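You operate a simulated robot arm through the tools that you are given. There is no shell and no other tool. Be economical: measure what you need, move in short steps, check, and stop when the job is done.

You are at the controls of a simulated two-armed robot. One attempt, no reset.

TASK
Take the lid off the jar labelled "biscuits" on the worktop over the base door and lay it down there.

Only the result counts: the job must be done as asked and must still hold three seconds after the hand-in. Knocking over, shifting, dropping, spilling or breaking anything else fails it. A push-on lid holds only when it is set on centred and level and pressed home; a screw cap is set on level and turned clockwise until tight.

THE ROBOT
Two 7-joint arms with two-finger parallel grippers on one trunk, on a base that drives. Base frame: it is fixed to the floor where the robot stands at the start and does not move with it; the origin is under the middle of the robot, x ahead of it, y to its left, z up. Readings come in m, rad, newtons and seconds.
The left shoulder is at the start at [0.07, 0.177, 1.17], the right one opposite. With the tool pointing down near the work surface each hand reaches from about 0.3 to 0.74 m from the robot's upright axis, wherever it stands, measured 20 degrees to its own side. Payload 3.43 kg a hand.
The TCP of each hand is the grasp point between the finger pads, 0.03 m short of the fingertips. In the tool frame z runs along the fingers and y along their closing line. The gripper opens to 0.094 m. The fingers are 0.028 m wide and 0.01 m thick; the gripper's body (0.05 by 0.096 m) begins 0.055 m behind the TCP.
Orientation is that of the tool frame in the base frame, as a unit quaternion [x, y, z, w]. With the fingers straight down and closing along the base's y, the tool's x points along the base's -x, its y along +y and its z along -z.

THE INTERFACE
- The arms move only by the tool drive_tool. It takes "left_moves", "right_moves" or both (then of equal length, played together; a hand with none holds still); each is text: rows parted by semicolons, each of 7 numbers parted by spaces: the turn, a rotation vector about the tool's x, y, z in units of 6 degrees (1.0 is 6 degrees), then the shift along the tool's x, y, z in units of 20 mm (1.0 is 20 mm), then the finger opening in m, from 0 to 0.094. In form: rx ry rz dx dy dz hand; .... A call has 1 to 20 rows; each row shifts and turns the commanded pose from where the row before left it, along the tool's axes as they then stand. A call with a number of a shift or a turn outside -1 to 1 is refused whole. Rows are played at 5 a second. More than 0.05 m and 0.15 rad between two rows, or a gripper value outside its range, and nothing of the call is played. A pose out of reach is approached as far as the arm can. The call stops where the force on the tool passes 40 N (or 10 N more than at its start, if that is more) or the arm is blocked; 0.2 s more then pass. The fingers move at their own pace (about 0.153 m/s each) and stop on an object; they squeeze with about 37 N. The grip force told is the motor's: it shows also when the fingers shut on nothing. Time passes only in rows, and 0.2 s behind the last, so rows that do not move let the fingers close. It gives the time, the measured TCP pose, the force on the tool (base axes), the opening and the grip force at its end, in the units of the frame above (readings bear some noise), with the torque about the TCP (base axes, N m) and any sound that the robot's microphone picked up.
- Cameras (640 x 400 px; columns grow to the right, rows downward): "scene" is now at [0.1301, -0.0299, 1.482]; the picture's right is [-0.36, -0.93, -0.00], its down [-0.60, 0.23, -0.77] and it looks along [0.72, -0.28, -0.64] (base axes); focal length 272 px, centre (320, 200). "left" rides on the left gripper at [0.076, -0.014, -0.102] in its tool frame; the picture's right is [0.18, 0.98, 0.00], its down [-0.75, 0.14, -0.64] and it looks along [-0.63, 0.12, 0.77] (tool axes); focal length 243 px, centre (320, 200). "right" rides on the right gripper at [0.076, 0.014, -0.102] in its tool frame; the picture's right is [-0.18, 0.98, 0.00], its down [-0.75, -0.14, -0.64] and it looks along [-0.63, -0.12, 0.77] (tool axes); focal length 243 px, centre (320, 200). There is no depth. A picture from a camera that has moved, and an enlarged one, comes with that camera's place and axes in the base frame and with its lens.
- capture(camera): a new picture of that camera. The clock stands still meanwhile.
- lift_body(by): slides the trunk up (or, below 0, down) by that many m; the arms and the scene camera ride with it, the base frame stays. It gives what a move gives, with no picture.
- base_move(legs): drives the robot by 1 to 6 legs, each [ahead, turn to the left] in m and rad, along the robot's own axes; the way and the turn of a leg run together, so that a leg with both is an arc; at most 1.5 m and 3.142 rad a leg. The arms and the cameras ride along, it lands a little off, and it stops where it bumps. It gives what a move gives.
- pan_tilt(pan, tilt): turns the head with the scene camera to pan (to the left, within 1.501 rad either way) and tilt (down, from -0.506 to 1.204), counted from straight ahead of the robot. It gives what a move gives.
- zoom(camera, box): a new picture of the part [left, top, right, bottom] of that camera's present view, enlarged. The clock stands still meanwhile.
- sign_off(): hands the job in; it is judged then, once.

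Go step by step. Nothing tells you exact positions but the pictures and the camera data: compare them with the known pose of the tool, close in by small moves and look again before you grip or let go. The budget is 120 turns and 100 pictures, counting those below and the enlarged ones. Unless the task says otherwise, let go and move clear before handing in, and close with one line.

The tools are called after "Call:" as a command line: name --argument value ..., lists and objects as JSON in quotes. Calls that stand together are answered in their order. drive_tool: Moves the arms, as the interface text tells. Its arguments: {"type":"object","properties":{"left_moves":{"type":"string"},"right_moves":{"type":"string"}},"required":[]} The other tools are called the same way: lift_body (by) slides the trunk up or down; base_move (legs) drives the base; pan_tilt (pan, tilt) turns the head that bears the scene camera; capture (camera) takes a picture; zoom (camera, box) takes an enlarged picture of a part of a camera's view; sign_off () hands the job in.

At the start:

```text
clock: 0.0
left_tool_pos: [0.5656, 0.0052, 1.2145]
left_ee_rot: [0.0, 1.0, 0.0, 0.0]
left_force: [0.3, -0.1, 0.0]
left_moment: [-0.02, -0.02, -0.04]
left_width: 0.0939
left_grasp_force: 0.0
right_tool_pos: [0.394, -0.4343, 1.2448]
right_ee_rot: [0.0, 1.0, 0.0, 0.0]
right_force: [0.1, 1.0, -1.4]
right_moment: [0.0, 0.0, 0.01]
right_width: 0.0939
right_grasp_force: 0.0
trunk travel left (down, up): [-0.75, 0.09]
robot x, y, heading: [0.0009, 0.0004, 0.0]
head pan, tilt: [-0.37, 0.693]
```

scene: 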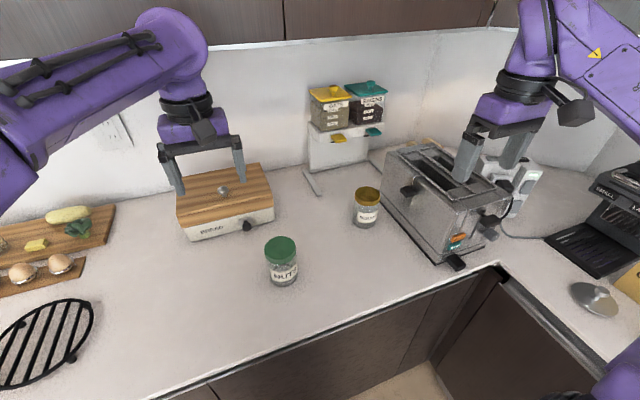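
right: 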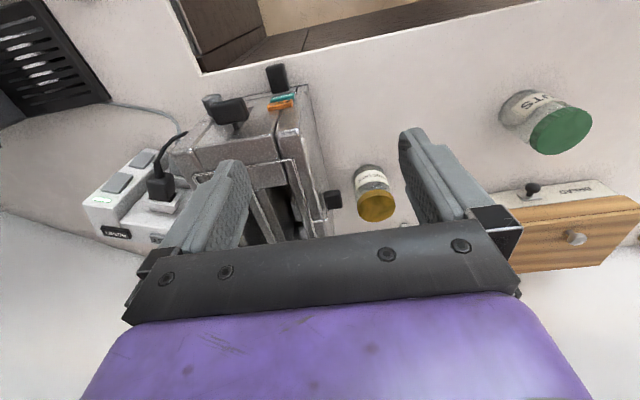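
left: 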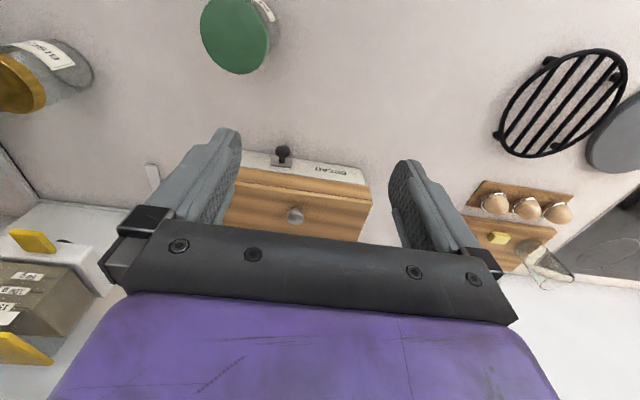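

I see a green-lidded jar ("NUTS") and a yellow-lidded jar, plus small canisters on a wall shelf. I'll read the labels first.

Call:
zoom --camera "scene" --box '[240, 160, 420, 290]'

Call:
zoom --camera "scene" --box '[290, 70, 410, 150]'

Call:
capture --camera "scene"

```text
3.08 times, centred on (330, 225) of scene
camera zoom: at [0.1301, -0.0299, 1.482], right [-0.36, -0.93, 0.0], down [-0.6, 0.23, -0.77], along [0.72, -0.28, -0.64], focal length 837 px, centre (289, 123)
```

zoom: 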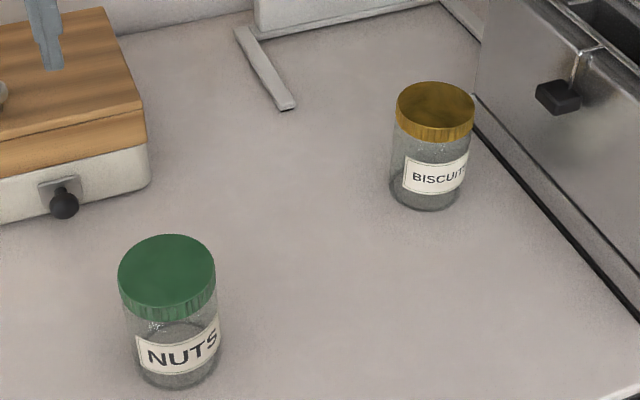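

```text
5.00 times, centred on (350, 110) of scene
camera zoom: at [0.1301, -0.0299, 1.482], right [-0.36, -0.93, 0.0], down [-0.6, 0.23, -0.77], along [0.72, -0.28, -0.64], focal length 1360 px, centre (170, 650)
```

zoom: 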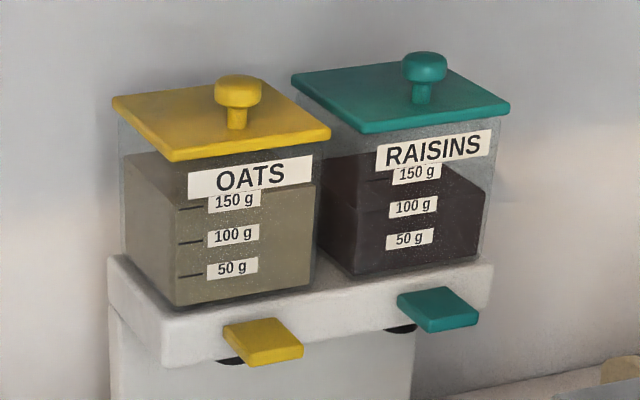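

```text
94 pictures are left
camera scene: at [0.1301, -0.0299, 1.482], right [-0.36, -0.93, 0.0], down [-0.6, 0.23, -0.77], along [0.72, -0.28, -0.64], focal length 272 px, centre (320, 200)
```

scene: 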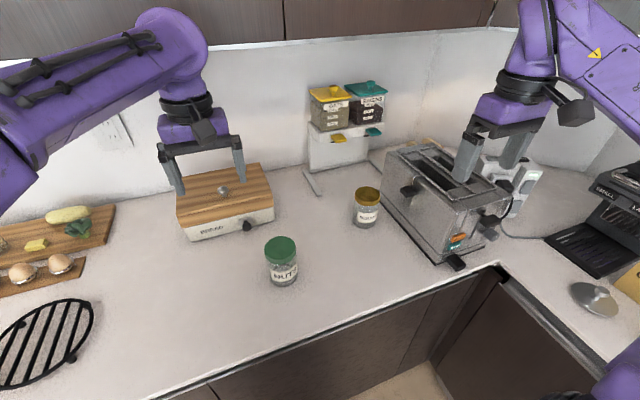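

The biscuits jar is the yellow-lidded one, near (0.64, -0.37), its top at about z = 1.01. I'll look around to find out what "the worktop over the base door" refers to.

Call:
pan_tilt --pan -0.5 --tilt 1.15

Call:
capture --camera "scene"

Call:
pan_tilt --pan 0.6 --tilt 0.8

Call:
capture --camera "scene"

Call:
pan_tilt --pan -1.3 --tilt 0.8

Call:
capture --camera "scene"

```text
clock: 0.9
left_tool_pos: [0.5651, 0.0056, 1.2147]
left_ee_rot: [0.001, 1.0, 0.0, 0.0]
left_force: [-0.1, 0.1, -0.3]
left_moment: [0.03, 0.02, 0.01]
left_width: 0.0938
left_grasp_force: 0.2
right_tool_pos: [0.3947, -0.4354, 1.2438]
right_ee_rot: [0.0, 1.0, 0.0, 0.0]
right_force: [-0.1, -0.1, 0.9]
right_moment: [-0.02, 0.01, -0.04]
right_width: 0.0938
right_grasp_force: 0.0
trunk travel left (down, up): [-0.75, 0.09]
robot x, y, heading: [0.0002, -0.0001, -0.002]
head pan, tilt: [-0.499, 1.15]
```

```text
93 pictures are left
camera scene: at [0.103, -0.0276, 1.4483], right [-0.48, -0.88, 0.0], down [-0.8, 0.44, -0.41], along [0.36, -0.2, -0.91], focal length 272 px, centre (320, 200)
```

scene: 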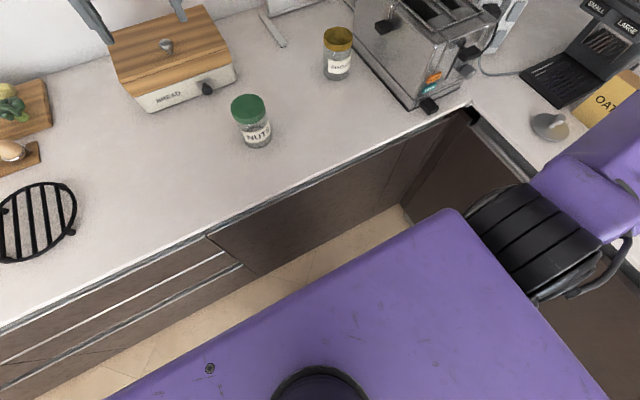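

```text
clock: 2.2
left_tool_pos: [0.5649, 0.0063, 1.2156]
left_ee_rot: [0.0, 1.0, 0.0, 0.0]
left_force: [0.3, -0.3, 0.8]
left_moment: [0.07, 0.01, 0.0]
left_width: 0.0942
left_grasp_force: 0.1
right_tool_pos: [0.3943, -0.4355, 1.244]
right_ee_rot: [0.0, 1.0, 0.001, 0.0]
right_force: [-0.2, 0.0, 1.0]
right_moment: [-0.04, 0.0, 0.02]
right_width: 0.094
right_grasp_force: 0.0
trunk travel left (down, up): [-0.75, 0.09]
robot x, y, heading: [0.0029, -0.0007, -0.001]
head pan, tilt: [0.6, 0.799]
```

```text
92 pictures are left
camera scene: at [0.1172, 0.0464, 1.4731], right [0.56, -0.83, 0.0], down [-0.59, -0.4, -0.7], along [0.58, 0.39, -0.72], focal length 272 px, centre (320, 200)
```

scene: 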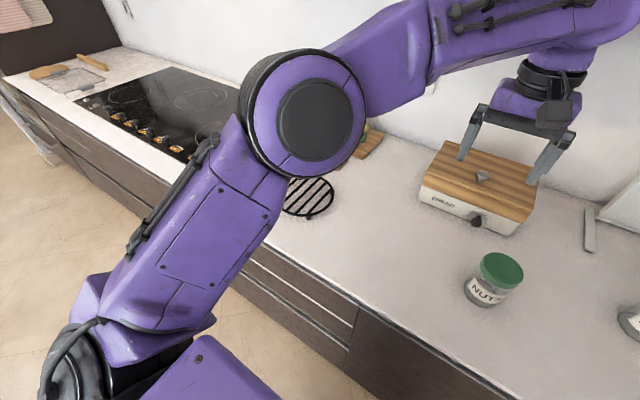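

```text
clock: 4.1
left_tool_pos: [0.5648, 0.0067, 1.2145]
left_ee_rot: [0.001, 1.0, 0.0, 0.0]
left_force: [0.1, 0.2, 0.8]
left_moment: [0.01, -0.02, -0.01]
left_width: 0.0941
left_grasp_force: 0.1
right_tool_pos: [0.394, -0.4351, 1.243]
right_ee_rot: [0.0, 1.0, 0.001, 0.0]
right_force: [-0.4, -0.4, 0.5]
right_moment: [0.01, 0.0, 0.02]
right_width: 0.0937
right_grasp_force: 0.1
trunk travel left (down, up): [-0.75, 0.09]
robot x, y, heading: [0.002, 0.0018, 0.0]
head pan, tilt: [-1.3, 0.799]
```

```text
91 pictures are left
camera scene: at [0.0722, -0.0768, 1.4731], right [-0.96, -0.27, 0.0], down [-0.19, 0.69, -0.7], along [0.19, -0.67, -0.72], focal length 272 px, centre (320, 200)
```

scene: 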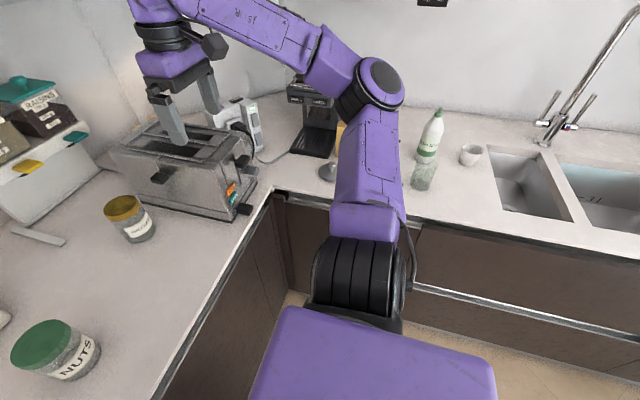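

The worktop section over the single base door runs from about y = 0.11 to -0.44, and the jar is already standing on it. I'll turn towards the jar so that both arms reach it: the left to hold the jar, the right for the lid.

Call:
base_move --legs '[[0, -0.45]]'

Call:
base_move --legs '[[0.06, 0]]'

Call:
pan_tilt --pan -0.1 --tilt 0.7

Call:
capture --camera "scene"

Call:
capture --camera "left"

```text
clock: 5.8
left_tool_pos: [0.5087, -0.2465, 1.2151]
left_ee_rot: [0.229, 0.973, 0.0, 0.0]
left_force: [0.3, 0.1, -0.8]
left_moment: [0.01, -0.01, 0.01]
left_width: 0.094
left_grasp_force: 0.1
right_tool_pos: [0.1591, -0.5651, 1.2435]
right_ee_rot: [0.229, 0.973, 0.0, 0.0]
right_force: [-0.6, 0.4, 0.0]
right_moment: [-0.02, 0.01, 0.02]
right_width: 0.094
right_grasp_force: 0.1
trunk travel left (down, up): [-0.75, 0.09]
robot x, y, heading: [0.0052, 0.0026, -0.461]
head pan, tilt: [-1.3, 0.799]
```

```text
clock: 6.8
left_tool_pos: [0.5511, -0.2669, 1.2202]
left_ee_rot: [0.229, 0.973, -0.001, 0.004]
left_force: [-1.0, 1.0, 0.7]
left_moment: [-0.08, -0.07, 0.0]
left_width: 0.0937
left_grasp_force: 0.1
right_tool_pos: [0.2008, -0.5856, 1.2473]
right_ee_rot: [0.229, 0.974, -0.002, 0.004]
right_force: [-0.8, 0.6, 0.6]
right_moment: [-0.08, -0.08, -0.01]
right_width: 0.0941
right_grasp_force: 0.0
trunk travel left (down, up): [-0.75, 0.09]
robot x, y, heading: [0.0546, -0.0196, -0.46]
head pan, tilt: [-1.3, 0.799]
```

```text
clock: 8.2
left_tool_pos: [0.5608, -0.2734, 1.2145]
left_ee_rot: [0.229, 0.973, -0.001, 0.0]
left_force: [0.8, -0.5, 0.0]
left_moment: [0.0, 0.01, -0.01]
left_width: 0.0936
left_grasp_force: 0.1
right_tool_pos: [0.2112, -0.5908, 1.2439]
right_ee_rot: [0.229, 0.973, -0.001, 0.0]
right_force: [0.2, -0.7, 0.9]
right_moment: [0.01, 0.02, 0.04]
right_width: 0.0942
right_grasp_force: 0.1
trunk travel left (down, up): [-0.75, 0.09]
robot x, y, heading: [0.0516, -0.0255, -0.459]
head pan, tilt: [-0.099, 0.7]
```

```text
90 pictures are left
camera scene: at [0.1702, -0.0934, 1.4812], right [-0.53, -0.85, 0.0], down [-0.55, 0.34, -0.76], along [0.65, -0.41, -0.64], focal length 272 px, centre (320, 200)
```

scene: 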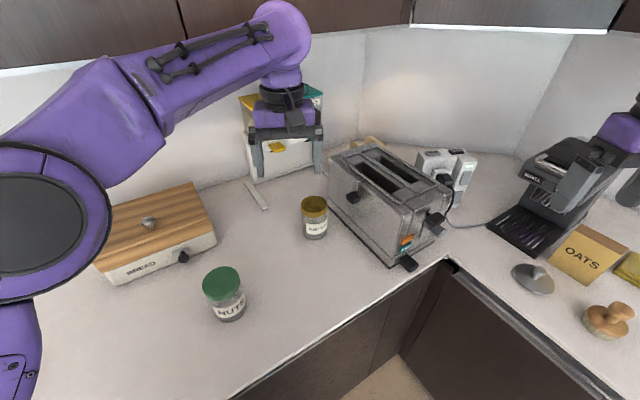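

```text
89 pictures are left
camera left: at [0.4868, -0.2521, 1.3174], right [0.27, 0.96, 0.0], down [0.74, -0.21, 0.64], along [0.62, -0.18, -0.77], focal length 243 px, centre (320, 200)
```

left: 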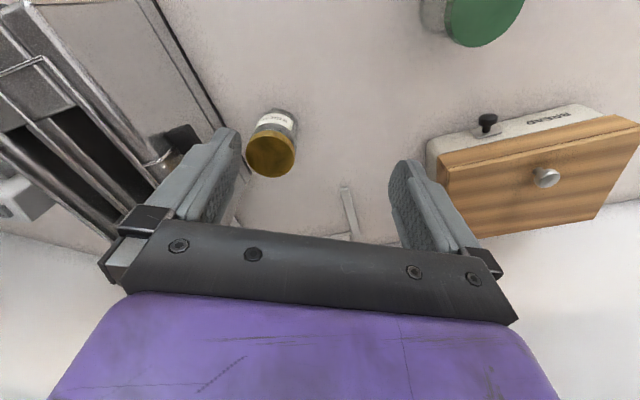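

The jar's lid centre triangulates to (0.638, -0.370), top at about 1.008, and the toaster face is at y≈-0.46. I'll reorient the left hand, still up high, to point at the jar with a 35° downward slope.

Call:
drive_tool --left_moves "0 0 0.855 0 0 0 0.094;0 0 0.855 0 0 0 0.094;0 0 0.855 0 0 0 0.094;0 0 0.855 0 0 0 0.094;0 -0.917 0 0 0 0 0.094;0 -0.917 0 0 0 0 0.094;0 -0.917 0 0 0 0 0.094;0 -0.917 0 0 0 0 0.094;0 -0.917 0 0 0 0 0.094;0 -0.917 0 0 0 0 0.094;0 -0.917 0 0 0 0 0.094;0 -0.917 0 0 0 0 0.094;0 -0.917 0 0 0 0 0.094;0 -0.917 0 0 0 0 0.094;0 0 0 0 0 0 0.094"

Call:
capture --camera "scene"

Call:
capture --camera "left"

```text
clock: 11.4
left_tool_pos: [0.56, -0.2735, 1.2153]
left_ee_rot: [0.354, 0.813, -0.185, 0.424]
left_force: [0.3, 0.2, -0.8]
left_moment: [0.0, 0.0, 0.01]
left_width: 0.0943
left_grasp_force: 0.0
right_tool_pos: [0.2107, -0.5923, 1.2423]
right_ee_rot: [0.229, 0.973, -0.001, 0.001]
right_force: [0.8, -0.5, 0.0]
right_moment: [-0.03, -0.02, 0.01]
right_width: 0.0939
right_grasp_force: 0.0
trunk travel left (down, up): [-0.75, 0.09]
robot x, y, heading: [0.0553, -0.027, -0.464]
head pan, tilt: [-0.099, 0.7]
```

```text
88 pictures are left
camera scene: at [0.169, -0.0932, 1.4814], right [-0.53, -0.85, 0.0], down [-0.54, 0.34, -0.76], along [0.65, -0.41, -0.64], focal length 272 px, centre (320, 200)
```

scene: 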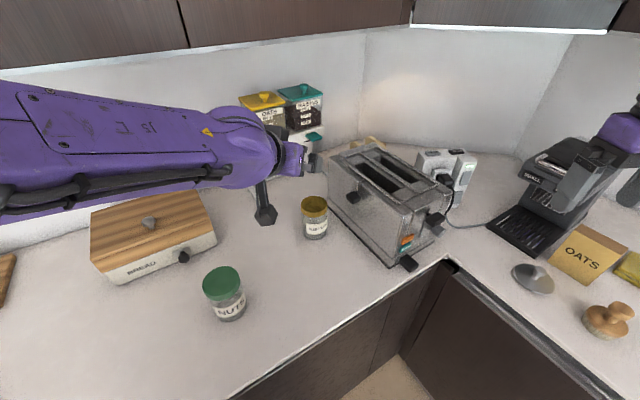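

```text
87 pictures are left
camera left: at [0.4625, -0.1897, 1.212], right [0.65, 0.75, -0.15], down [0.04, 0.17, 0.99], along [0.76, -0.64, 0.08], focal length 243 px, centre (320, 200)
```

left: 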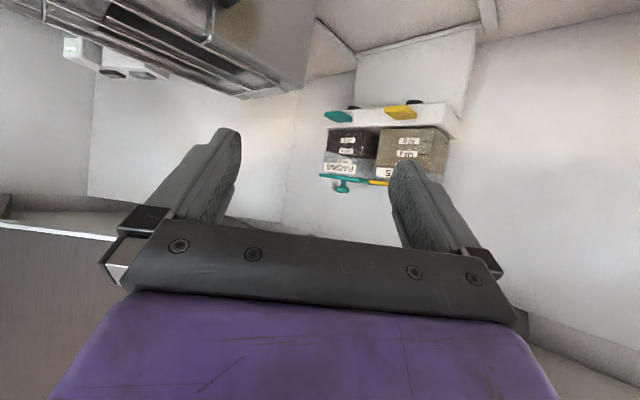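

The left hand is oriented as intended. I'll lower it to the pre-grasp position in two halves, checking the forearm clearance over the nuts jar.

Call:
drive_tool --left_moves "0 0 0 0.773 -0.043 0.597 0.094;0 0 0 0.773 -0.043 0.597 0.094;0 0 0 0.773 -0.043 0.597 0.094;0 0 0 0.773 -0.043 0.597 0.094;0 0 0 0.773 -0.043 0.597 0.094;0 0 0 0 0 0 0.094"

Call:
capture --camera "scene"

```text
clock: 12.8
left_tool_pos: [0.5611, -0.2789, 1.1207]
left_ee_rot: [0.353, 0.812, -0.188, 0.424]
left_force: [0.0, 1.2, 1.2]
left_moment: [0.01, -0.02, 0.01]
left_width: 0.0936
left_grasp_force: 0.1
right_tool_pos: [0.2117, -0.5917, 1.2445]
right_ee_rot: [0.23, 0.973, 0.0, 0.001]
right_force: [0.2, 0.7, 0.3]
right_moment: [-0.03, 0.01, -0.03]
right_width: 0.0937
right_grasp_force: 0.0
trunk travel left (down, up): [-0.75, 0.09]
robot x, y, heading: [0.0547, -0.0234, -0.461]
head pan, tilt: [-0.099, 0.7]
```

```text
86 pictures are left
camera scene: at [0.1693, -0.0922, 1.4814], right [-0.53, -0.85, 0.0], down [-0.55, 0.34, -0.77], along [0.65, -0.41, -0.64], focal length 272 px, centre (320, 200)
```

scene: 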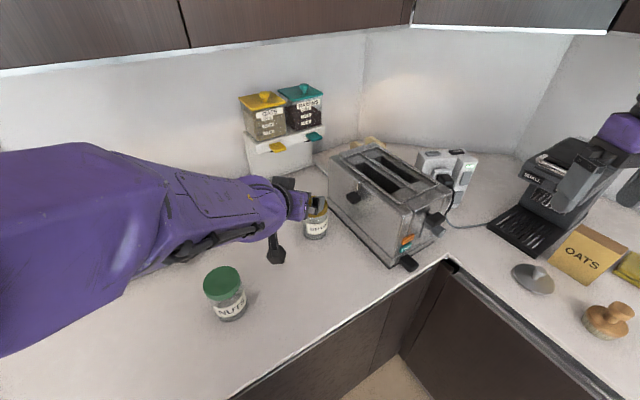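

Clear so far. Next is the second half, down to the pre-grasp.

Call:
drive_tool --left_moves "0 0 0 0.773 -0.043 0.597 0.094;0 0 0 0.773 -0.043 0.597 0.094;0 0 0 0.773 -0.043 0.597 0.094;0 0 0 0.773 -0.043 0.597 0.094;0 0 0 0.773 -0.043 0.597 0.094;0 0 0 0 0 0 0.094"

Call:
capture --camera "scene"

Call:
capture --camera "left"

```text
clock: 14.4
left_tool_pos: [0.5742, -0.2831, 1.0486]
left_ee_rot: [0.322, 0.814, -0.211, 0.434]
left_force: [0.1, 0.2, 0.3]
left_moment: [0.02, -0.04, -0.04]
left_width: 0.0939
left_grasp_force: 0.1
right_tool_pos: [0.2107, -0.5909, 1.2439]
right_ee_rot: [0.23, 0.973, 0.0, 0.001]
right_force: [-0.2, 1.1, -1.0]
right_moment: [-0.02, 0.0, 0.01]
right_width: 0.0939
right_grasp_force: 0.0
trunk travel left (down, up): [-0.75, 0.09]
robot x, y, heading: [0.0531, -0.0261, -0.465]
head pan, tilt: [-0.099, 0.7]
stopped in row 6 (left hand): the arm was blocked; the commanded pose is now the measured one
```

```text
85 pictures are left
camera scene: at [0.1694, -0.0926, 1.4814], right [-0.53, -0.85, 0.0], down [-0.55, 0.34, -0.76], along [0.65, -0.41, -0.64], focal length 272 px, centre (320, 200)
```

scene: 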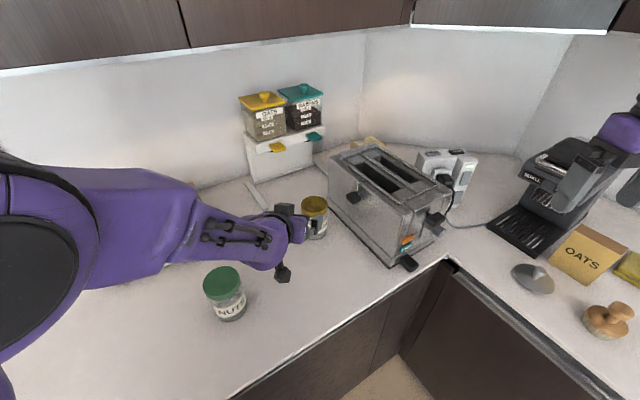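

```text
84 pictures are left
camera left: at [0.4741, -0.2035, 1.0406], right [0.62, 0.75, -0.22], down [0.04, 0.24, 0.97], along [0.78, -0.61, 0.12], focal length 243 px, centre (320, 200)
```

left: 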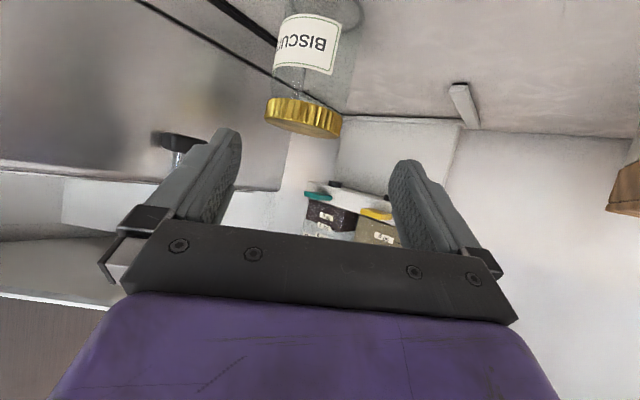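

The left arm was blocked with almost no tool force. It may be a joint limit or the forearm touching something, so I'll look to the left.

Call:
pan_tilt --pan 0.5 --tilt 0.7

Call:
capture --camera "scene"

```text
clock: 15.4
left_tool_pos: [0.5725, -0.283, 1.049]
left_ee_rot: [0.323, 0.814, -0.21, 0.434]
left_force: [-0.4, -0.4, 0.3]
left_moment: [0.0, -0.01, -0.01]
left_width: 0.0938
left_grasp_force: 0.2
right_tool_pos: [0.2102, -0.5928, 1.2441]
right_ee_rot: [0.23, 0.973, 0.0, 0.001]
right_force: [0.3, 0.5, 0.1]
right_moment: [-0.01, -0.01, 0.06]
right_width: 0.0939
right_grasp_force: 0.0
trunk travel left (down, up): [-0.75, 0.09]
robot x, y, heading: [0.0504, -0.0268, -0.463]
head pan, tilt: [0.499, 0.7]
```

```text
83 pictures are left
camera scene: at [0.1823, -0.0446, 1.4814], right [0.04, -1.0, 0.0], down [-0.64, -0.02, -0.77], along [0.76, 0.03, -0.64], focal length 272 px, centre (320, 200)
```

scene: 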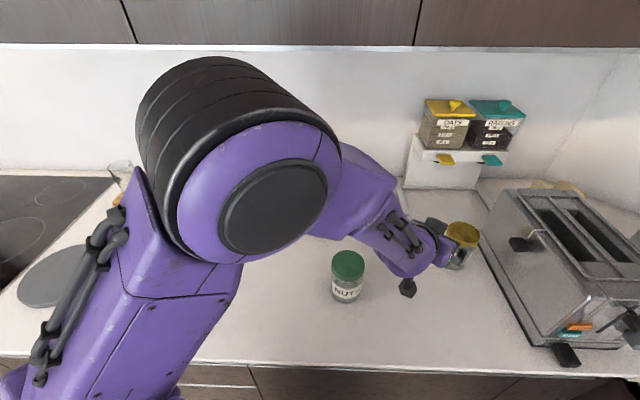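

The elbow is high and nothing was touched, so this is a wrist limit. I'll raise the left hand again, lower the trunk by 0.15, which has the same effect at an easier joint configuration, and check.

Call:
drive_tool --left_moves "0 0 0 -0.73 -0.16 -0.59 0.094;0 0 0 -0.73 -0.16 -0.59 0.094;0 0 0 -0.73 -0.16 -0.59 0.094;0 0 0 -0.73 -0.16 -0.59 0.094;0 0.23 0.35 -0.5 0 -0.35 0.094;0 0.23 0.35 -0.5 0 -0.35 0.094;0 0 0 -0.5 0 -0.35 0.094;0 0 0 0 0 0 0.094"

Call:
lift_body --by -0.15

Call:
pan_tilt --pan 0.1 --tilt 0.65

Call:
capture --camera "scene"

Call:
capture --camera "left"

```text
clock: 17.2
left_tool_pos: [0.5608, -0.2826, 1.1593]
left_ee_rot: [0.36, 0.812, -0.184, 0.421]
left_force: [-0.4, 0.8, -0.2]
left_moment: [-0.03, 0.0, 0.0]
left_width: 0.094
left_grasp_force: 0.0
right_tool_pos: [0.2103, -0.5906, 1.2445]
right_ee_rot: [0.229, 0.973, -0.001, 0.002]
right_force: [0.0, -0.5, 0.1]
right_moment: [-0.01, 0.01, -0.01]
right_width: 0.0939
right_grasp_force: 0.1
trunk travel left (down, up): [-0.75, 0.09]
robot x, y, heading: [0.0517, -0.0258, -0.459]
head pan, tilt: [0.499, 0.7]
```

```text
clock: 18.9
left_tool_pos: [0.5601, -0.2822, 1.01]
left_ee_rot: [0.361, 0.811, -0.185, 0.421]
left_force: [-0.1, -0.6, 0.5]
left_moment: [0.0, -0.01, 0.02]
left_width: 0.0939
left_grasp_force: 0.1
right_tool_pos: [0.2106, -0.5913, 1.0941]
right_ee_rot: [0.229, 0.973, 0.0, 0.001]
right_force: [-0.2, 0.2, -0.7]
right_moment: [0.03, 0.03, -0.03]
right_width: 0.0941
right_grasp_force: 0.1
trunk travel left (down, up): [-0.6, 0.24]
robot x, y, heading: [0.0538, -0.0254, -0.459]
head pan, tilt: [0.499, 0.7]
```

```text
clock: 19.8
left_tool_pos: [0.5603, -0.2822, 1.0092]
left_ee_rot: [0.36, 0.812, -0.184, 0.421]
left_force: [0.3, -0.3, 0.8]
left_moment: [-0.01, 0.04, 0.03]
left_width: 0.0942
left_grasp_force: 0.1
right_tool_pos: [0.2106, -0.5902, 1.0934]
right_ee_rot: [0.229, 0.973, 0.0, 0.001]
right_force: [0.3, 0.1, -0.7]
right_moment: [0.01, 0.01, 0.01]
right_width: 0.0938
right_grasp_force: 0.1
trunk travel left (down, up): [-0.6, 0.24]
robot x, y, heading: [0.0516, -0.0251, -0.464]
head pan, tilt: [0.099, 0.649]
```

```text
82 pictures are left
camera scene: at [0.1787, -0.0782, 1.3357], right [-0.35, -0.94, 0.0], down [-0.57, 0.21, -0.8], along [0.74, -0.28, -0.6], focal length 272 px, centre (320, 200)
```

scene: 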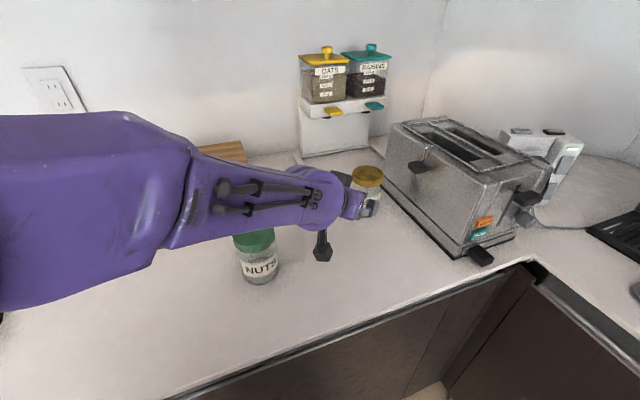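

```text
81 pictures are left
camera left: at [0.4642, -0.1976, 1.0065], right [0.66, 0.74, -0.15], down [0.04, 0.16, 0.99], along [0.75, -0.65, 0.07], focal length 243 px, centre (320, 200)
```

left: 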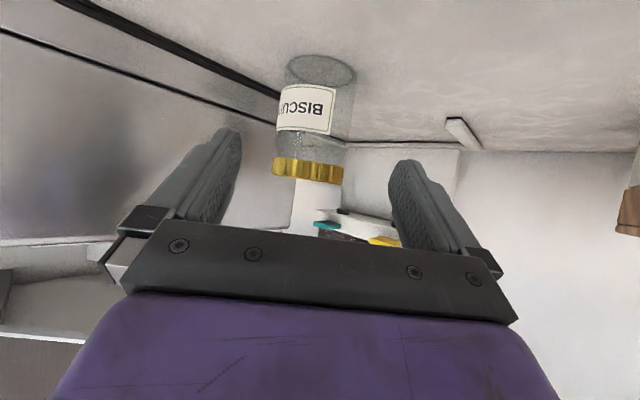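

The lid and jar axis agree with my estimate. I'll advance the left hand part of the way along its axis, then check.

Call:
drive_tool --left_moves "0 0 0 -0.078 -0.013 0.832 0.094;0 0 0 -0.078 -0.013 0.832 0.094;0 0 0 -0.078 -0.013 0.832 0.094;0 0 0 -0.078 -0.013 0.832 0.094;0 0 0 0 0 0 0.094"

Call:
capture --camera "left"

Call:
zoom --camera "scene" --box '[280, 130, 440, 280]'

```text
clock: 21.0
left_tool_pos: [0.5976, -0.327, 0.9791]
left_ee_rot: [0.358, 0.811, -0.186, 0.423]
left_force: [0.0, -0.2, -0.6]
left_moment: [-0.02, -0.02, -0.02]
left_width: 0.0943
left_grasp_force: 0.1
right_tool_pos: [0.2099, -0.5918, 1.095]
right_ee_rot: [0.23, 0.973, 0.0, 0.001]
right_force: [0.2, -0.7, -0.2]
right_moment: [-0.03, -0.02, 0.02]
right_width: 0.0939
right_grasp_force: 0.0
trunk travel left (down, up): [-0.6, 0.24]
robot x, y, heading: [0.0516, -0.0281, -0.459]
head pan, tilt: [0.099, 0.649]
```

```text
80 pictures are left
camera left: at [0.5017, -0.2413, 0.9759], right [0.65, 0.74, -0.15], down [0.04, 0.16, 0.99], along [0.76, -0.65, 0.08], focal length 243 px, centre (320, 200)
```

left: 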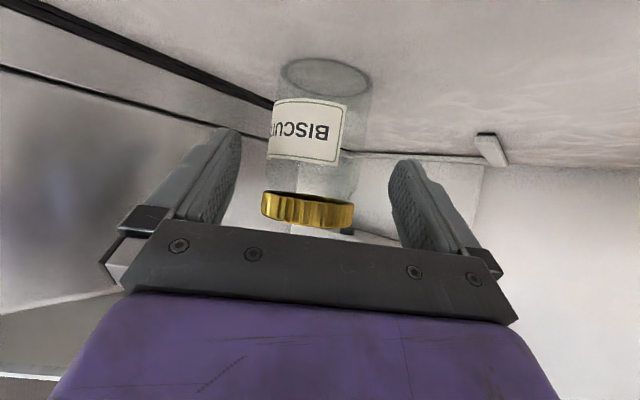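

```text
2.67 times, centred on (360, 205) of scene
camera zoom: at [0.1782, -0.0779, 1.3358], right [-0.36, -0.93, 0.0], down [-0.56, 0.21, -0.8], along [0.74, -0.28, -0.6], focal length 725 px, centre (213, 187)
```

zoom: 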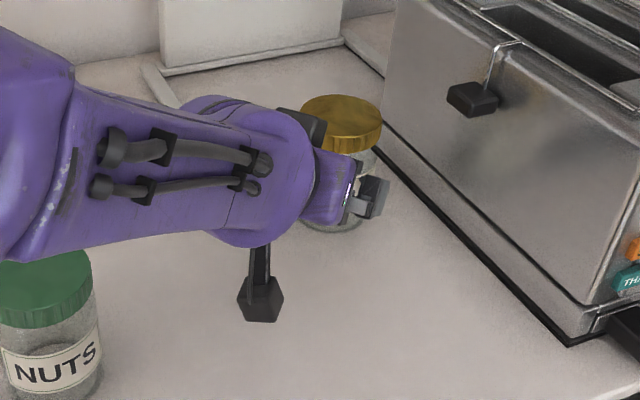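

The left fingers are straddling the jar cleanly. I'll go the remaining 5 cm and check again before closing.

Call:
drive_tool --left_moves "0 0 0 0.02 -0.013 0.84 0.094;0 0 0 0.02 -0.013 0.84 0.094;0 0 0 0.02 -0.013 0.84 0.094;0 0 0 0 0 0 0.094"

Call:
capture --camera "left"

Call:
zoom --camera "scene" --box '[280, 130, 440, 280]'

```text
clock: 22.2
left_tool_pos: [0.6473, -0.3405, 0.9736]
left_ee_rot: [0.324, 0.817, -0.207, 0.429]
left_force: [-0.4, 0.0, -0.5]
left_moment: [0.03, 0.0, 0.01]
left_width: 0.0942
left_grasp_force: 0.0
right_tool_pos: [0.2104, -0.5917, 1.0929]
right_ee_rot: [0.229, 0.973, 0.0, 0.001]
right_force: [-0.3, 0.8, -0.1]
right_moment: [0.0, -0.02, -0.02]
right_width: 0.0941
right_grasp_force: 0.2
trunk travel left (down, up): [-0.6, 0.24]
robot x, y, heading: [0.0535, -0.0236, -0.46]
head pan, tilt: [0.099, 0.649]
stopped in row 4 (left hand): the arm was blocked; the commanded pose is now the measured one
```

```text
78 pictures are left
camera left: at [0.5468, -0.2611, 0.9676], right [0.62, 0.76, -0.21], down [0.05, 0.23, 0.97], along [0.79, -0.61, 0.1], focal length 243 px, centre (320, 200)
```

left: 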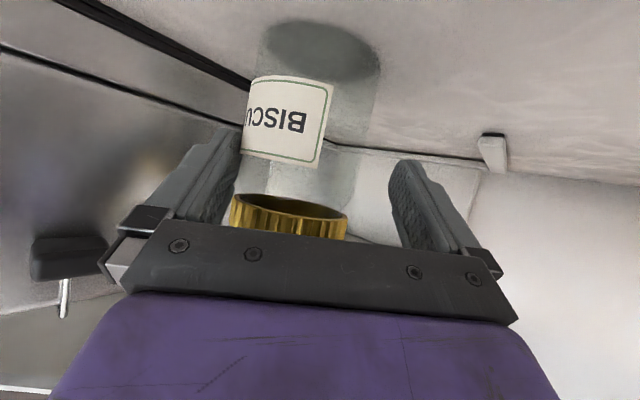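

```text
2.67 times, centred on (360, 205) of scene
camera zoom: at [0.1788, -0.0783, 1.3357], right [-0.36, -0.93, 0.0], down [-0.57, 0.21, -0.8], along [0.74, -0.28, -0.6], focal length 725 px, centre (213, 187)
```

zoom: 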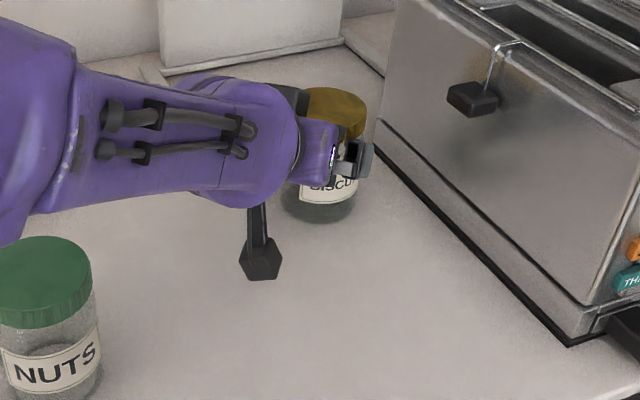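

The left arm ran into its wrist limit again and drifted sideways against the jar. I'll shift the hand off the jar sideways and draw straight back, then check the jar.

Call:
drive_tool --left_moves "0 0 0 0 -0.3 0 0.094;0 0 0 0 -0.3 -0.2 0.094;0 0 0 0 -0.1 -0.8 0.094;0 0 0 0 0 -0.9 0.094;0 0 0 0 0 0 0.094"

Call:
capture --camera "left"

Call:
zoom --camera "scene" --box '[280, 130, 440, 280]'

```text
clock: 23.4
left_tool_pos: [0.6133, -0.3306, 0.9941]
left_ee_rot: [0.328, 0.816, -0.207, 0.429]
left_force: [-0.1, 0.6, 0.6]
left_moment: [-0.01, 0.01, -0.04]
left_width: 0.0943
left_grasp_force: 0.0
right_tool_pos: [0.211, -0.5919, 1.0932]
right_ee_rot: [0.229, 0.973, 0.0, 0.001]
right_force: [0.1, 0.5, -0.3]
right_moment: [0.03, 0.05, -0.03]
right_width: 0.0941
right_grasp_force: 0.1
trunk travel left (down, up): [-0.6, 0.24]
robot x, y, heading: [0.0531, -0.0285, -0.464]
head pan, tilt: [0.099, 0.649]
```

```text
76 pictures are left
camera left: at [0.5135, -0.2499, 0.9873], right [0.62, 0.76, -0.21], down [0.05, 0.22, 0.97], along [0.78, -0.62, 0.1], focal length 243 px, centre (320, 200)
```

left: 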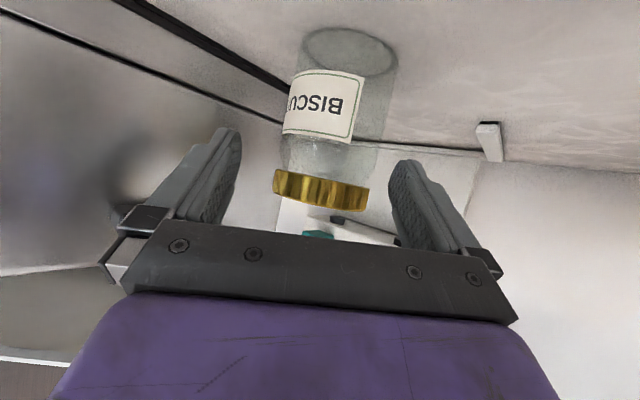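

```text
2.67 times, centred on (360, 205) of scene
camera zoom: at [0.1793, -0.0782, 1.3356], right [-0.35, -0.93, 0.0], down [-0.57, 0.21, -0.8], along [0.74, -0.28, -0.61], focal length 725 px, centre (213, 187)
```

zoom: 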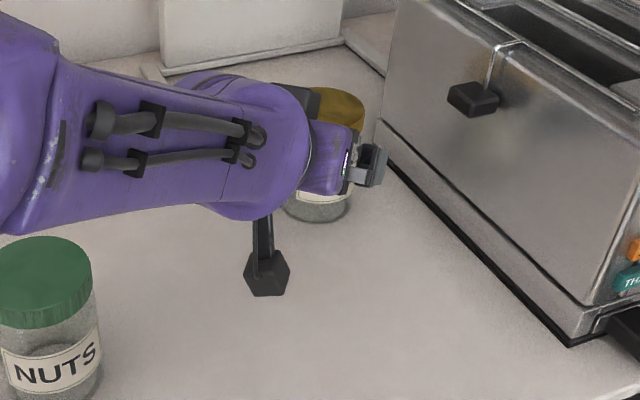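

The jar is still upright and moved only about a centimetre. My left arm is too folded this close in, so I'll retract, raise the trunk and go back to roughly the starting stance. There the left arm can reach the jar more stretched out.

Call:
drive_tool --left_moves "0 0 0 0 0 -0.95 0.094;0 0 0 0 0 -0.95 0.094;0 0 0 0 0 -0.95 0.094;0 0 0 0 0 -0.95 0.094;0 0 0 0 0 0 0.094"

Call:
lift_body --by 0.15

Call:
base_move --legs '[[-0.06, 0], [0, 0.4]]'

Call:
pan_tilt --pan -0.4 --tilt 0.7

Call:
capture --camera "scene"

```text
clock: 24.6
left_tool_pos: [0.5722, -0.2823, 1.036]
left_ee_rot: [0.326, 0.817, -0.205, 0.428]
left_force: [-0.5, 0.2, -0.9]
left_moment: [-0.01, 0.03, -0.01]
left_width: 0.0942
left_grasp_force: 0.0
right_tool_pos: [0.2115, -0.5912, 1.0941]
right_ee_rot: [0.229, 0.973, -0.001, 0.002]
right_force: [-0.5, 0.1, 0.4]
right_moment: [0.0, 0.03, 0.01]
right_width: 0.0941
right_grasp_force: 0.0
trunk travel left (down, up): [-0.6, 0.24]
robot x, y, heading: [0.0504, -0.0286, -0.466]
head pan, tilt: [0.099, 0.649]
```

```text
clock: 26.4
left_tool_pos: [0.5715, -0.2817, 1.1857]
left_ee_rot: [0.326, 0.817, -0.205, 0.429]
left_force: [0.0, -0.1, -0.2]
left_moment: [-0.02, -0.01, -0.04]
left_width: 0.0939
left_grasp_force: 0.1
right_tool_pos: [0.2103, -0.5926, 1.2443]
right_ee_rot: [0.23, 0.973, -0.001, 0.001]
right_force: [0.1, -0.2, 0.8]
right_moment: [0.02, -0.02, 0.0]
right_width: 0.0938
right_grasp_force: 0.1
trunk travel left (down, up): [-0.75, 0.09]
robot x, y, heading: [0.0546, -0.0245, -0.459]
head pan, tilt: [0.099, 0.649]
```

```text
clock: 28.5
left_tool_pos: [0.5763, -0.0341, 1.1854]
left_ee_rot: [0.158, 0.866, -0.117, 0.461]
left_force: [-0.3, -0.1, 0.4]
left_moment: [0.0, 0.0, 0.0]
left_width: 0.0941
left_grasp_force: 0.1
right_tool_pos: [0.3651, -0.4589, 1.2444]
right_ee_rot: [0.029, 1.0, 0.0, 0.002]
right_force: [0.3, 0.5, -1.0]
right_moment: [-0.03, -0.02, -0.05]
right_width: 0.0941
right_grasp_force: 0.0
trunk travel left (down, up): [-0.75, 0.09]
robot x, y, heading: [0.0003, -0.0007, -0.06]
head pan, tilt: [0.099, 0.649]
```

```text
clock: 29.5
left_tool_pos: [0.5775, -0.0322, 1.1865]
left_ee_rot: [0.157, 0.866, -0.116, 0.461]
left_force: [-0.2, 0.3, -0.4]
left_moment: [-0.03, -0.01, 0.0]
left_width: 0.0938
left_grasp_force: 0.0
right_tool_pos: [0.365, -0.4577, 1.2436]
right_ee_rot: [0.03, 1.0, 0.0, 0.001]
right_force: [0.1, -0.4, -0.3]
right_moment: [0.01, -0.02, 0.0]
right_width: 0.0939
right_grasp_force: 0.1
trunk travel left (down, up): [-0.75, 0.09]
robot x, y, heading: [0.0005, 0.0014, -0.061]
head pan, tilt: [-0.4, 0.7]
```

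```text
74 pictures are left
camera scene: at [0.1252, -0.0392, 1.4814], right [-0.44, -0.9, 0.0], down [-0.58, 0.29, -0.76], along [0.69, -0.34, -0.64], focal length 272 px, centre (320, 200)
```

scene: 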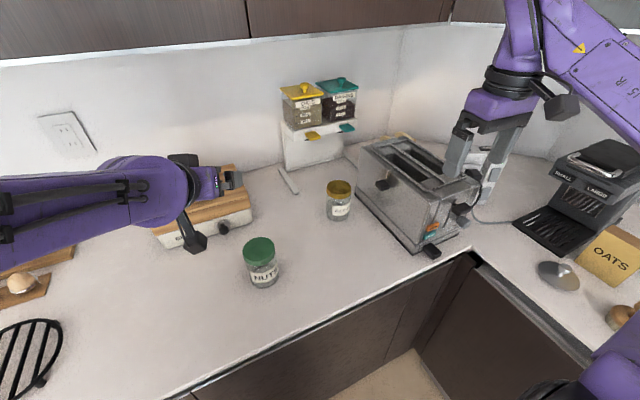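

Back near the starting stance, with everything else undisturbed. I'll re-measure the jar.

Call:
zoom --camera "scene" --box '[280, 150, 440, 250]'

Call:
capture --camera "right"

```text
4.00 times, centred on (360, 200) of scene
camera zoom: at [0.1252, -0.0392, 1.4814], right [-0.44, -0.9, 0.0], down [-0.58, 0.29, -0.76], along [0.69, -0.34, -0.64], focal length 1088 px, centre (160, 200)
```

zoom: 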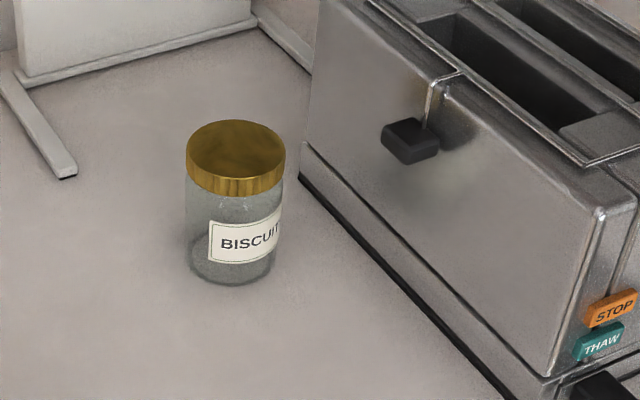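

```text
72 pictures are left
camera right: at [0.2892, -0.4392, 1.3452], right [0.24, 0.97, 0.0], down [0.74, -0.19, 0.64], along [0.62, -0.16, -0.77], focal length 243 px, centre (320, 200)
```

right: 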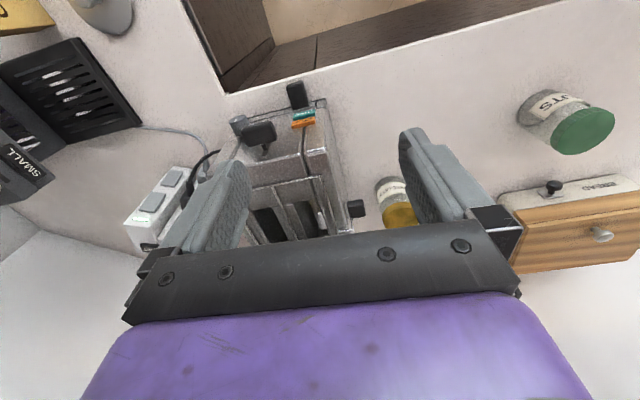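

The jar is now at (0.660, -0.366). I'll swing the left hand to a heading of -45° and over to the pre-grasp xy, staying high.

Call:
drive_tool --left_moves "0 0 0.64 0 0 0 0.094;0.718 0 0.47 0 0 0 0.094;0.718 0 0.47 0 0 0 0.094;0.718 0 0.47 0 0 0 0.094;0.718 0 0.47 0 0 0 0.094;0 0 0 -0.483 -0.887 0.744 0.094;0 0 0 -0.483 -0.887 0.744 0.094;0 0 0 -0.483 -0.887 0.744 0.094;0 0 0 -0.483 -0.887 0.744 0.094;0 0 0 -0.483 -0.887 0.744 0.094;0 0 0 -0.483 -0.887 0.744 0.094;0 0 0 -0.483 -0.887 0.744 0.094;0 0 0 -0.483 -0.887 0.744 0.094;0 0 0 -0.483 -0.887 0.744 0.094;0 0 0 -0.483 -0.887 0.744 0.094;0 0 0 0 0 0 0.094"

Call:
capture --camera "scene"

```text
clock: 33.1
left_tool_pos: [0.6098, -0.2487, 1.2157]
left_ee_rot: [0.294, 0.818, -0.196, 0.453]
left_force: [0.6, 0.3, -0.5]
left_moment: [-0.05, 0.04, 0.0]
left_width: 0.094
left_grasp_force: 0.0
right_tool_pos: [0.3661, -0.4571, 1.2437]
right_ee_rot: [0.03, 1.0, 0.0, 0.001]
right_force: [0.0, -1.4, 0.1]
right_moment: [-0.03, 0.01, -0.01]
right_width: 0.0942
right_grasp_force: 0.0
trunk travel left (down, up): [-0.75, 0.09]
robot x, y, heading: [-0.0007, 0.0008, -0.06]
head pan, tilt: [-0.4, 0.7]
stopped in row 16 (left hand): the arm was blocked; the commanded pose is now the measured one
```

```text
71 pictures are left
camera scene: at [0.1256, -0.0383, 1.4814], right [-0.44, -0.9, 0.0], down [-0.58, 0.29, -0.76], along [0.68, -0.34, -0.64], focal length 272 px, centre (320, 200)
```

scene: 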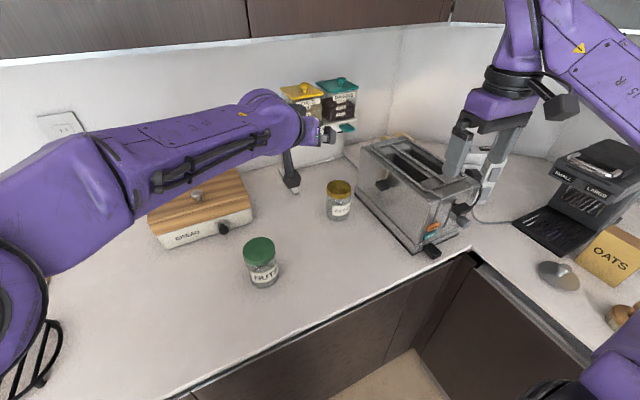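

The residual error looks like the left hand's last roll joint at its stop. I'll roll the hand half a turn the other way, which puts the camera on top and leaves the grip symmetric. This stays up high.

Call:
drive_tool --left_moves "0 0 -1 0 0 -0.5 0.094;0 0 -1 0 0 -0.5 0.094;0 0 -1 0 0 0 0.094;0 0 -1 0 0 0 0.094;0 0 -1 0 0 0 0.094;0 0 -1 0 0 0 0.094;0 0 -1 0 0 0 0.094;0 0 -1 0 0 0 0.094;0 0 -1 0 0 0 0.094;0 0 -1 0 0 0 0.094;0 0 -1 0 0 0 0.094;0 0 -1 0 0 0 0.094;0 0 -1 0 0 0 0.094;0 0 -1 0 0 0 0.094;0 0 -1 0 0 0 0.094;0 0 0 0 0 0 0.094"

Call:
drive_tool --left_moves "0 0 -1 0 0 0 0.094;0 0 -1 0 0 0 0.094;0 0 -1 0 0 0 0.094;0 0 -1 0 0 0 0.094;0 0 -1 0 0 0 0.094;0 0 -1 0 0 0 0.094;0 0 -1 0 0 0 0.094;0 0 -1 0 0 0 0.094;0 0 -1 0 0 0 0.094;0 0 -1 0 0 0 0.094;0 0 -1 0 0 0 0.094;0 0 -1 0 0 0 0.094;0 0 -1 0 0 0 0.094;0 0 -1 0 0 0 0.094;0 0 -0.5 0 0 0 0.094;0 0 0 0 0 0 0.094"

Call:
capture --camera "scene"

Call:
capture --camera "left"

```text
clock: 36.7
left_tool_pos: [0.6213, -0.2037, 1.2656]
left_ee_rot: [-0.399, 0.756, -0.488, 0.176]
left_force: [-1.0, 0.9, 0.6]
left_moment: [0.01, 0.0, -0.03]
left_width: 0.094
left_grasp_force: 0.0
right_tool_pos: [0.3649, -0.4586, 1.2435]
right_ee_rot: [0.03, 1.0, 0.001, 0.001]
right_force: [-0.4, 1.0, -0.3]
right_moment: [-0.03, 0.02, 0.0]
right_width: 0.094
right_grasp_force: 0.1
trunk travel left (down, up): [-0.75, 0.09]
robot x, y, heading: [0.0017, -0.0006, -0.061]
head pan, tilt: [-0.4, 0.7]
stopped in row 16 (left hand): the arm was blocked; the commanded pose is now the measured one
```

```text
clock: 40.3
left_tool_pos: [0.6403, -0.1728, 1.2977]
left_ee_rot: [0.807, -0.237, 0.49, 0.229]
left_force: [0.7, -0.3, 0.3]
left_moment: [-0.02, 0.0, -0.01]
left_width: 0.094
left_grasp_force: 0.1
right_tool_pos: [0.3648, -0.458, 1.2433]
right_ee_rot: [0.03, 1.0, 0.0, 0.001]
right_force: [-0.1, -0.3, 0.5]
right_moment: [0.0, 0.01, -0.03]
right_width: 0.0938
right_grasp_force: 0.2
trunk travel left (down, up): [-0.75, 0.09]
robot x, y, heading: [0.0009, 0.0005, -0.059]
head pan, tilt: [-0.4, 0.7]
stopped in row 16 (left hand): the arm was blocked; the commanded pose is now the measured one
```

```text
70 pictures are left
camera scene: at [0.1251, -0.0391, 1.4814], right [-0.44, -0.9, 0.0], down [-0.58, 0.29, -0.76], along [0.69, -0.34, -0.64], focal length 272 px, centre (320, 200)
```

scene: 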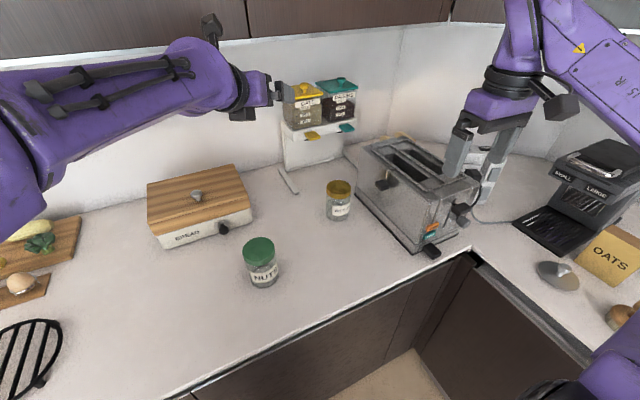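

```text
69 pictures are left
camera left: at [0.6107, -0.1109, 1.4071], right [-0.52, -0.8, 0.3], down [-0.83, 0.4, -0.39], along [0.19, -0.45, -0.87], focal length 243 px, centre (320, 200)
```

left: 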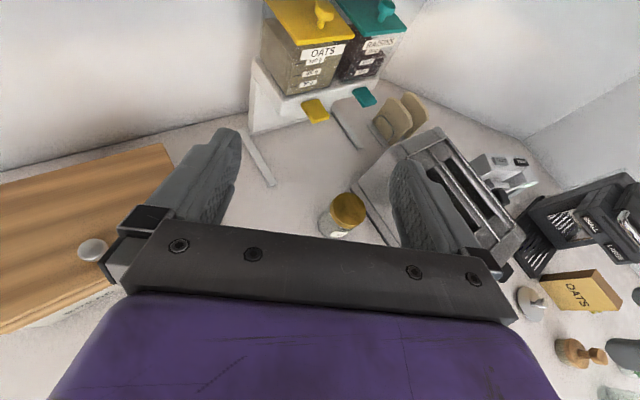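

The camera is now on top and the hand points about right, -41° heading and 24° down. It sits a bit high with a small roll error. I'll bring it down and back towards the pre-grasp and level the roll.

Call:
drive_tool --left_moves "0 0 0 -0.754 0.652 0.389 0.094;0 0 0 -0.754 0.652 0.389 0.094;0 0 0 -0.754 0.652 0.389 0.094;0 0 0 -0.754 0.652 0.389 0.094;0 0 0 -0.754 0.652 0.389 0.094;0 0 0 -0.754 0.652 0.389 0.094;0 0 0 -0.754 0.652 0.389 0.094;0 0 0 -0.754 0.652 0.389 0.094;0 0 0.72 0 0 0 0.094;0 0 0.72 0 0 0 0.094;0 0 0 0 0 0 0.094"

Call:
capture --camera "scene"

```text
clock: 42.9
left_tool_pos: [0.5863, -0.2018, 1.2089]
left_ee_rot: [0.786, -0.265, 0.519, 0.206]
left_force: [0.3, 0.1, -0.2]
left_moment: [-0.01, 0.03, 0.01]
left_width: 0.0939
left_grasp_force: 0.0
left hand out of reach, approached as far as the arm can: row 4, 5, 6, 7, 8
right_tool_pos: [0.366, -0.4582, 1.2438]
right_ee_rot: [0.03, 1.0, 0.0, 0.001]
right_force: [-0.5, -0.3, 0.5]
right_moment: [-0.04, 0.0, -0.02]
right_width: 0.094
right_grasp_force: 0.2
trunk travel left (down, up): [-0.75, 0.09]
robot x, y, heading: [-0.0004, -0.0005, -0.056]
head pan, tilt: [-0.4, 0.7]
stopped in row 11 (left hand): the arm was blocked; the commanded pose is now the measured one
```

```text
68 pictures are left
camera scene: at [0.1251, -0.0392, 1.4814], right [-0.44, -0.9, 0.0], down [-0.58, 0.29, -0.76], along [0.69, -0.34, -0.64], focal length 272 px, centre (320, 200)
```

scene: 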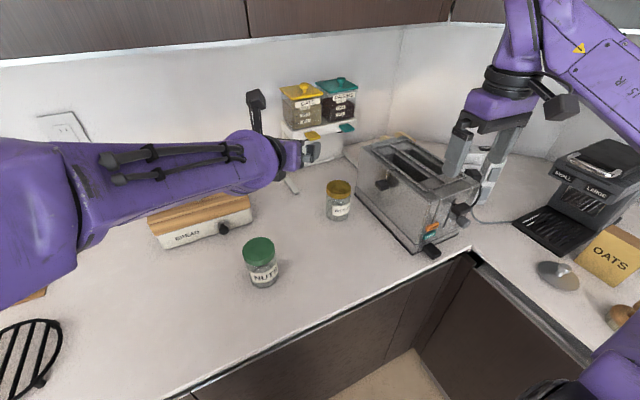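

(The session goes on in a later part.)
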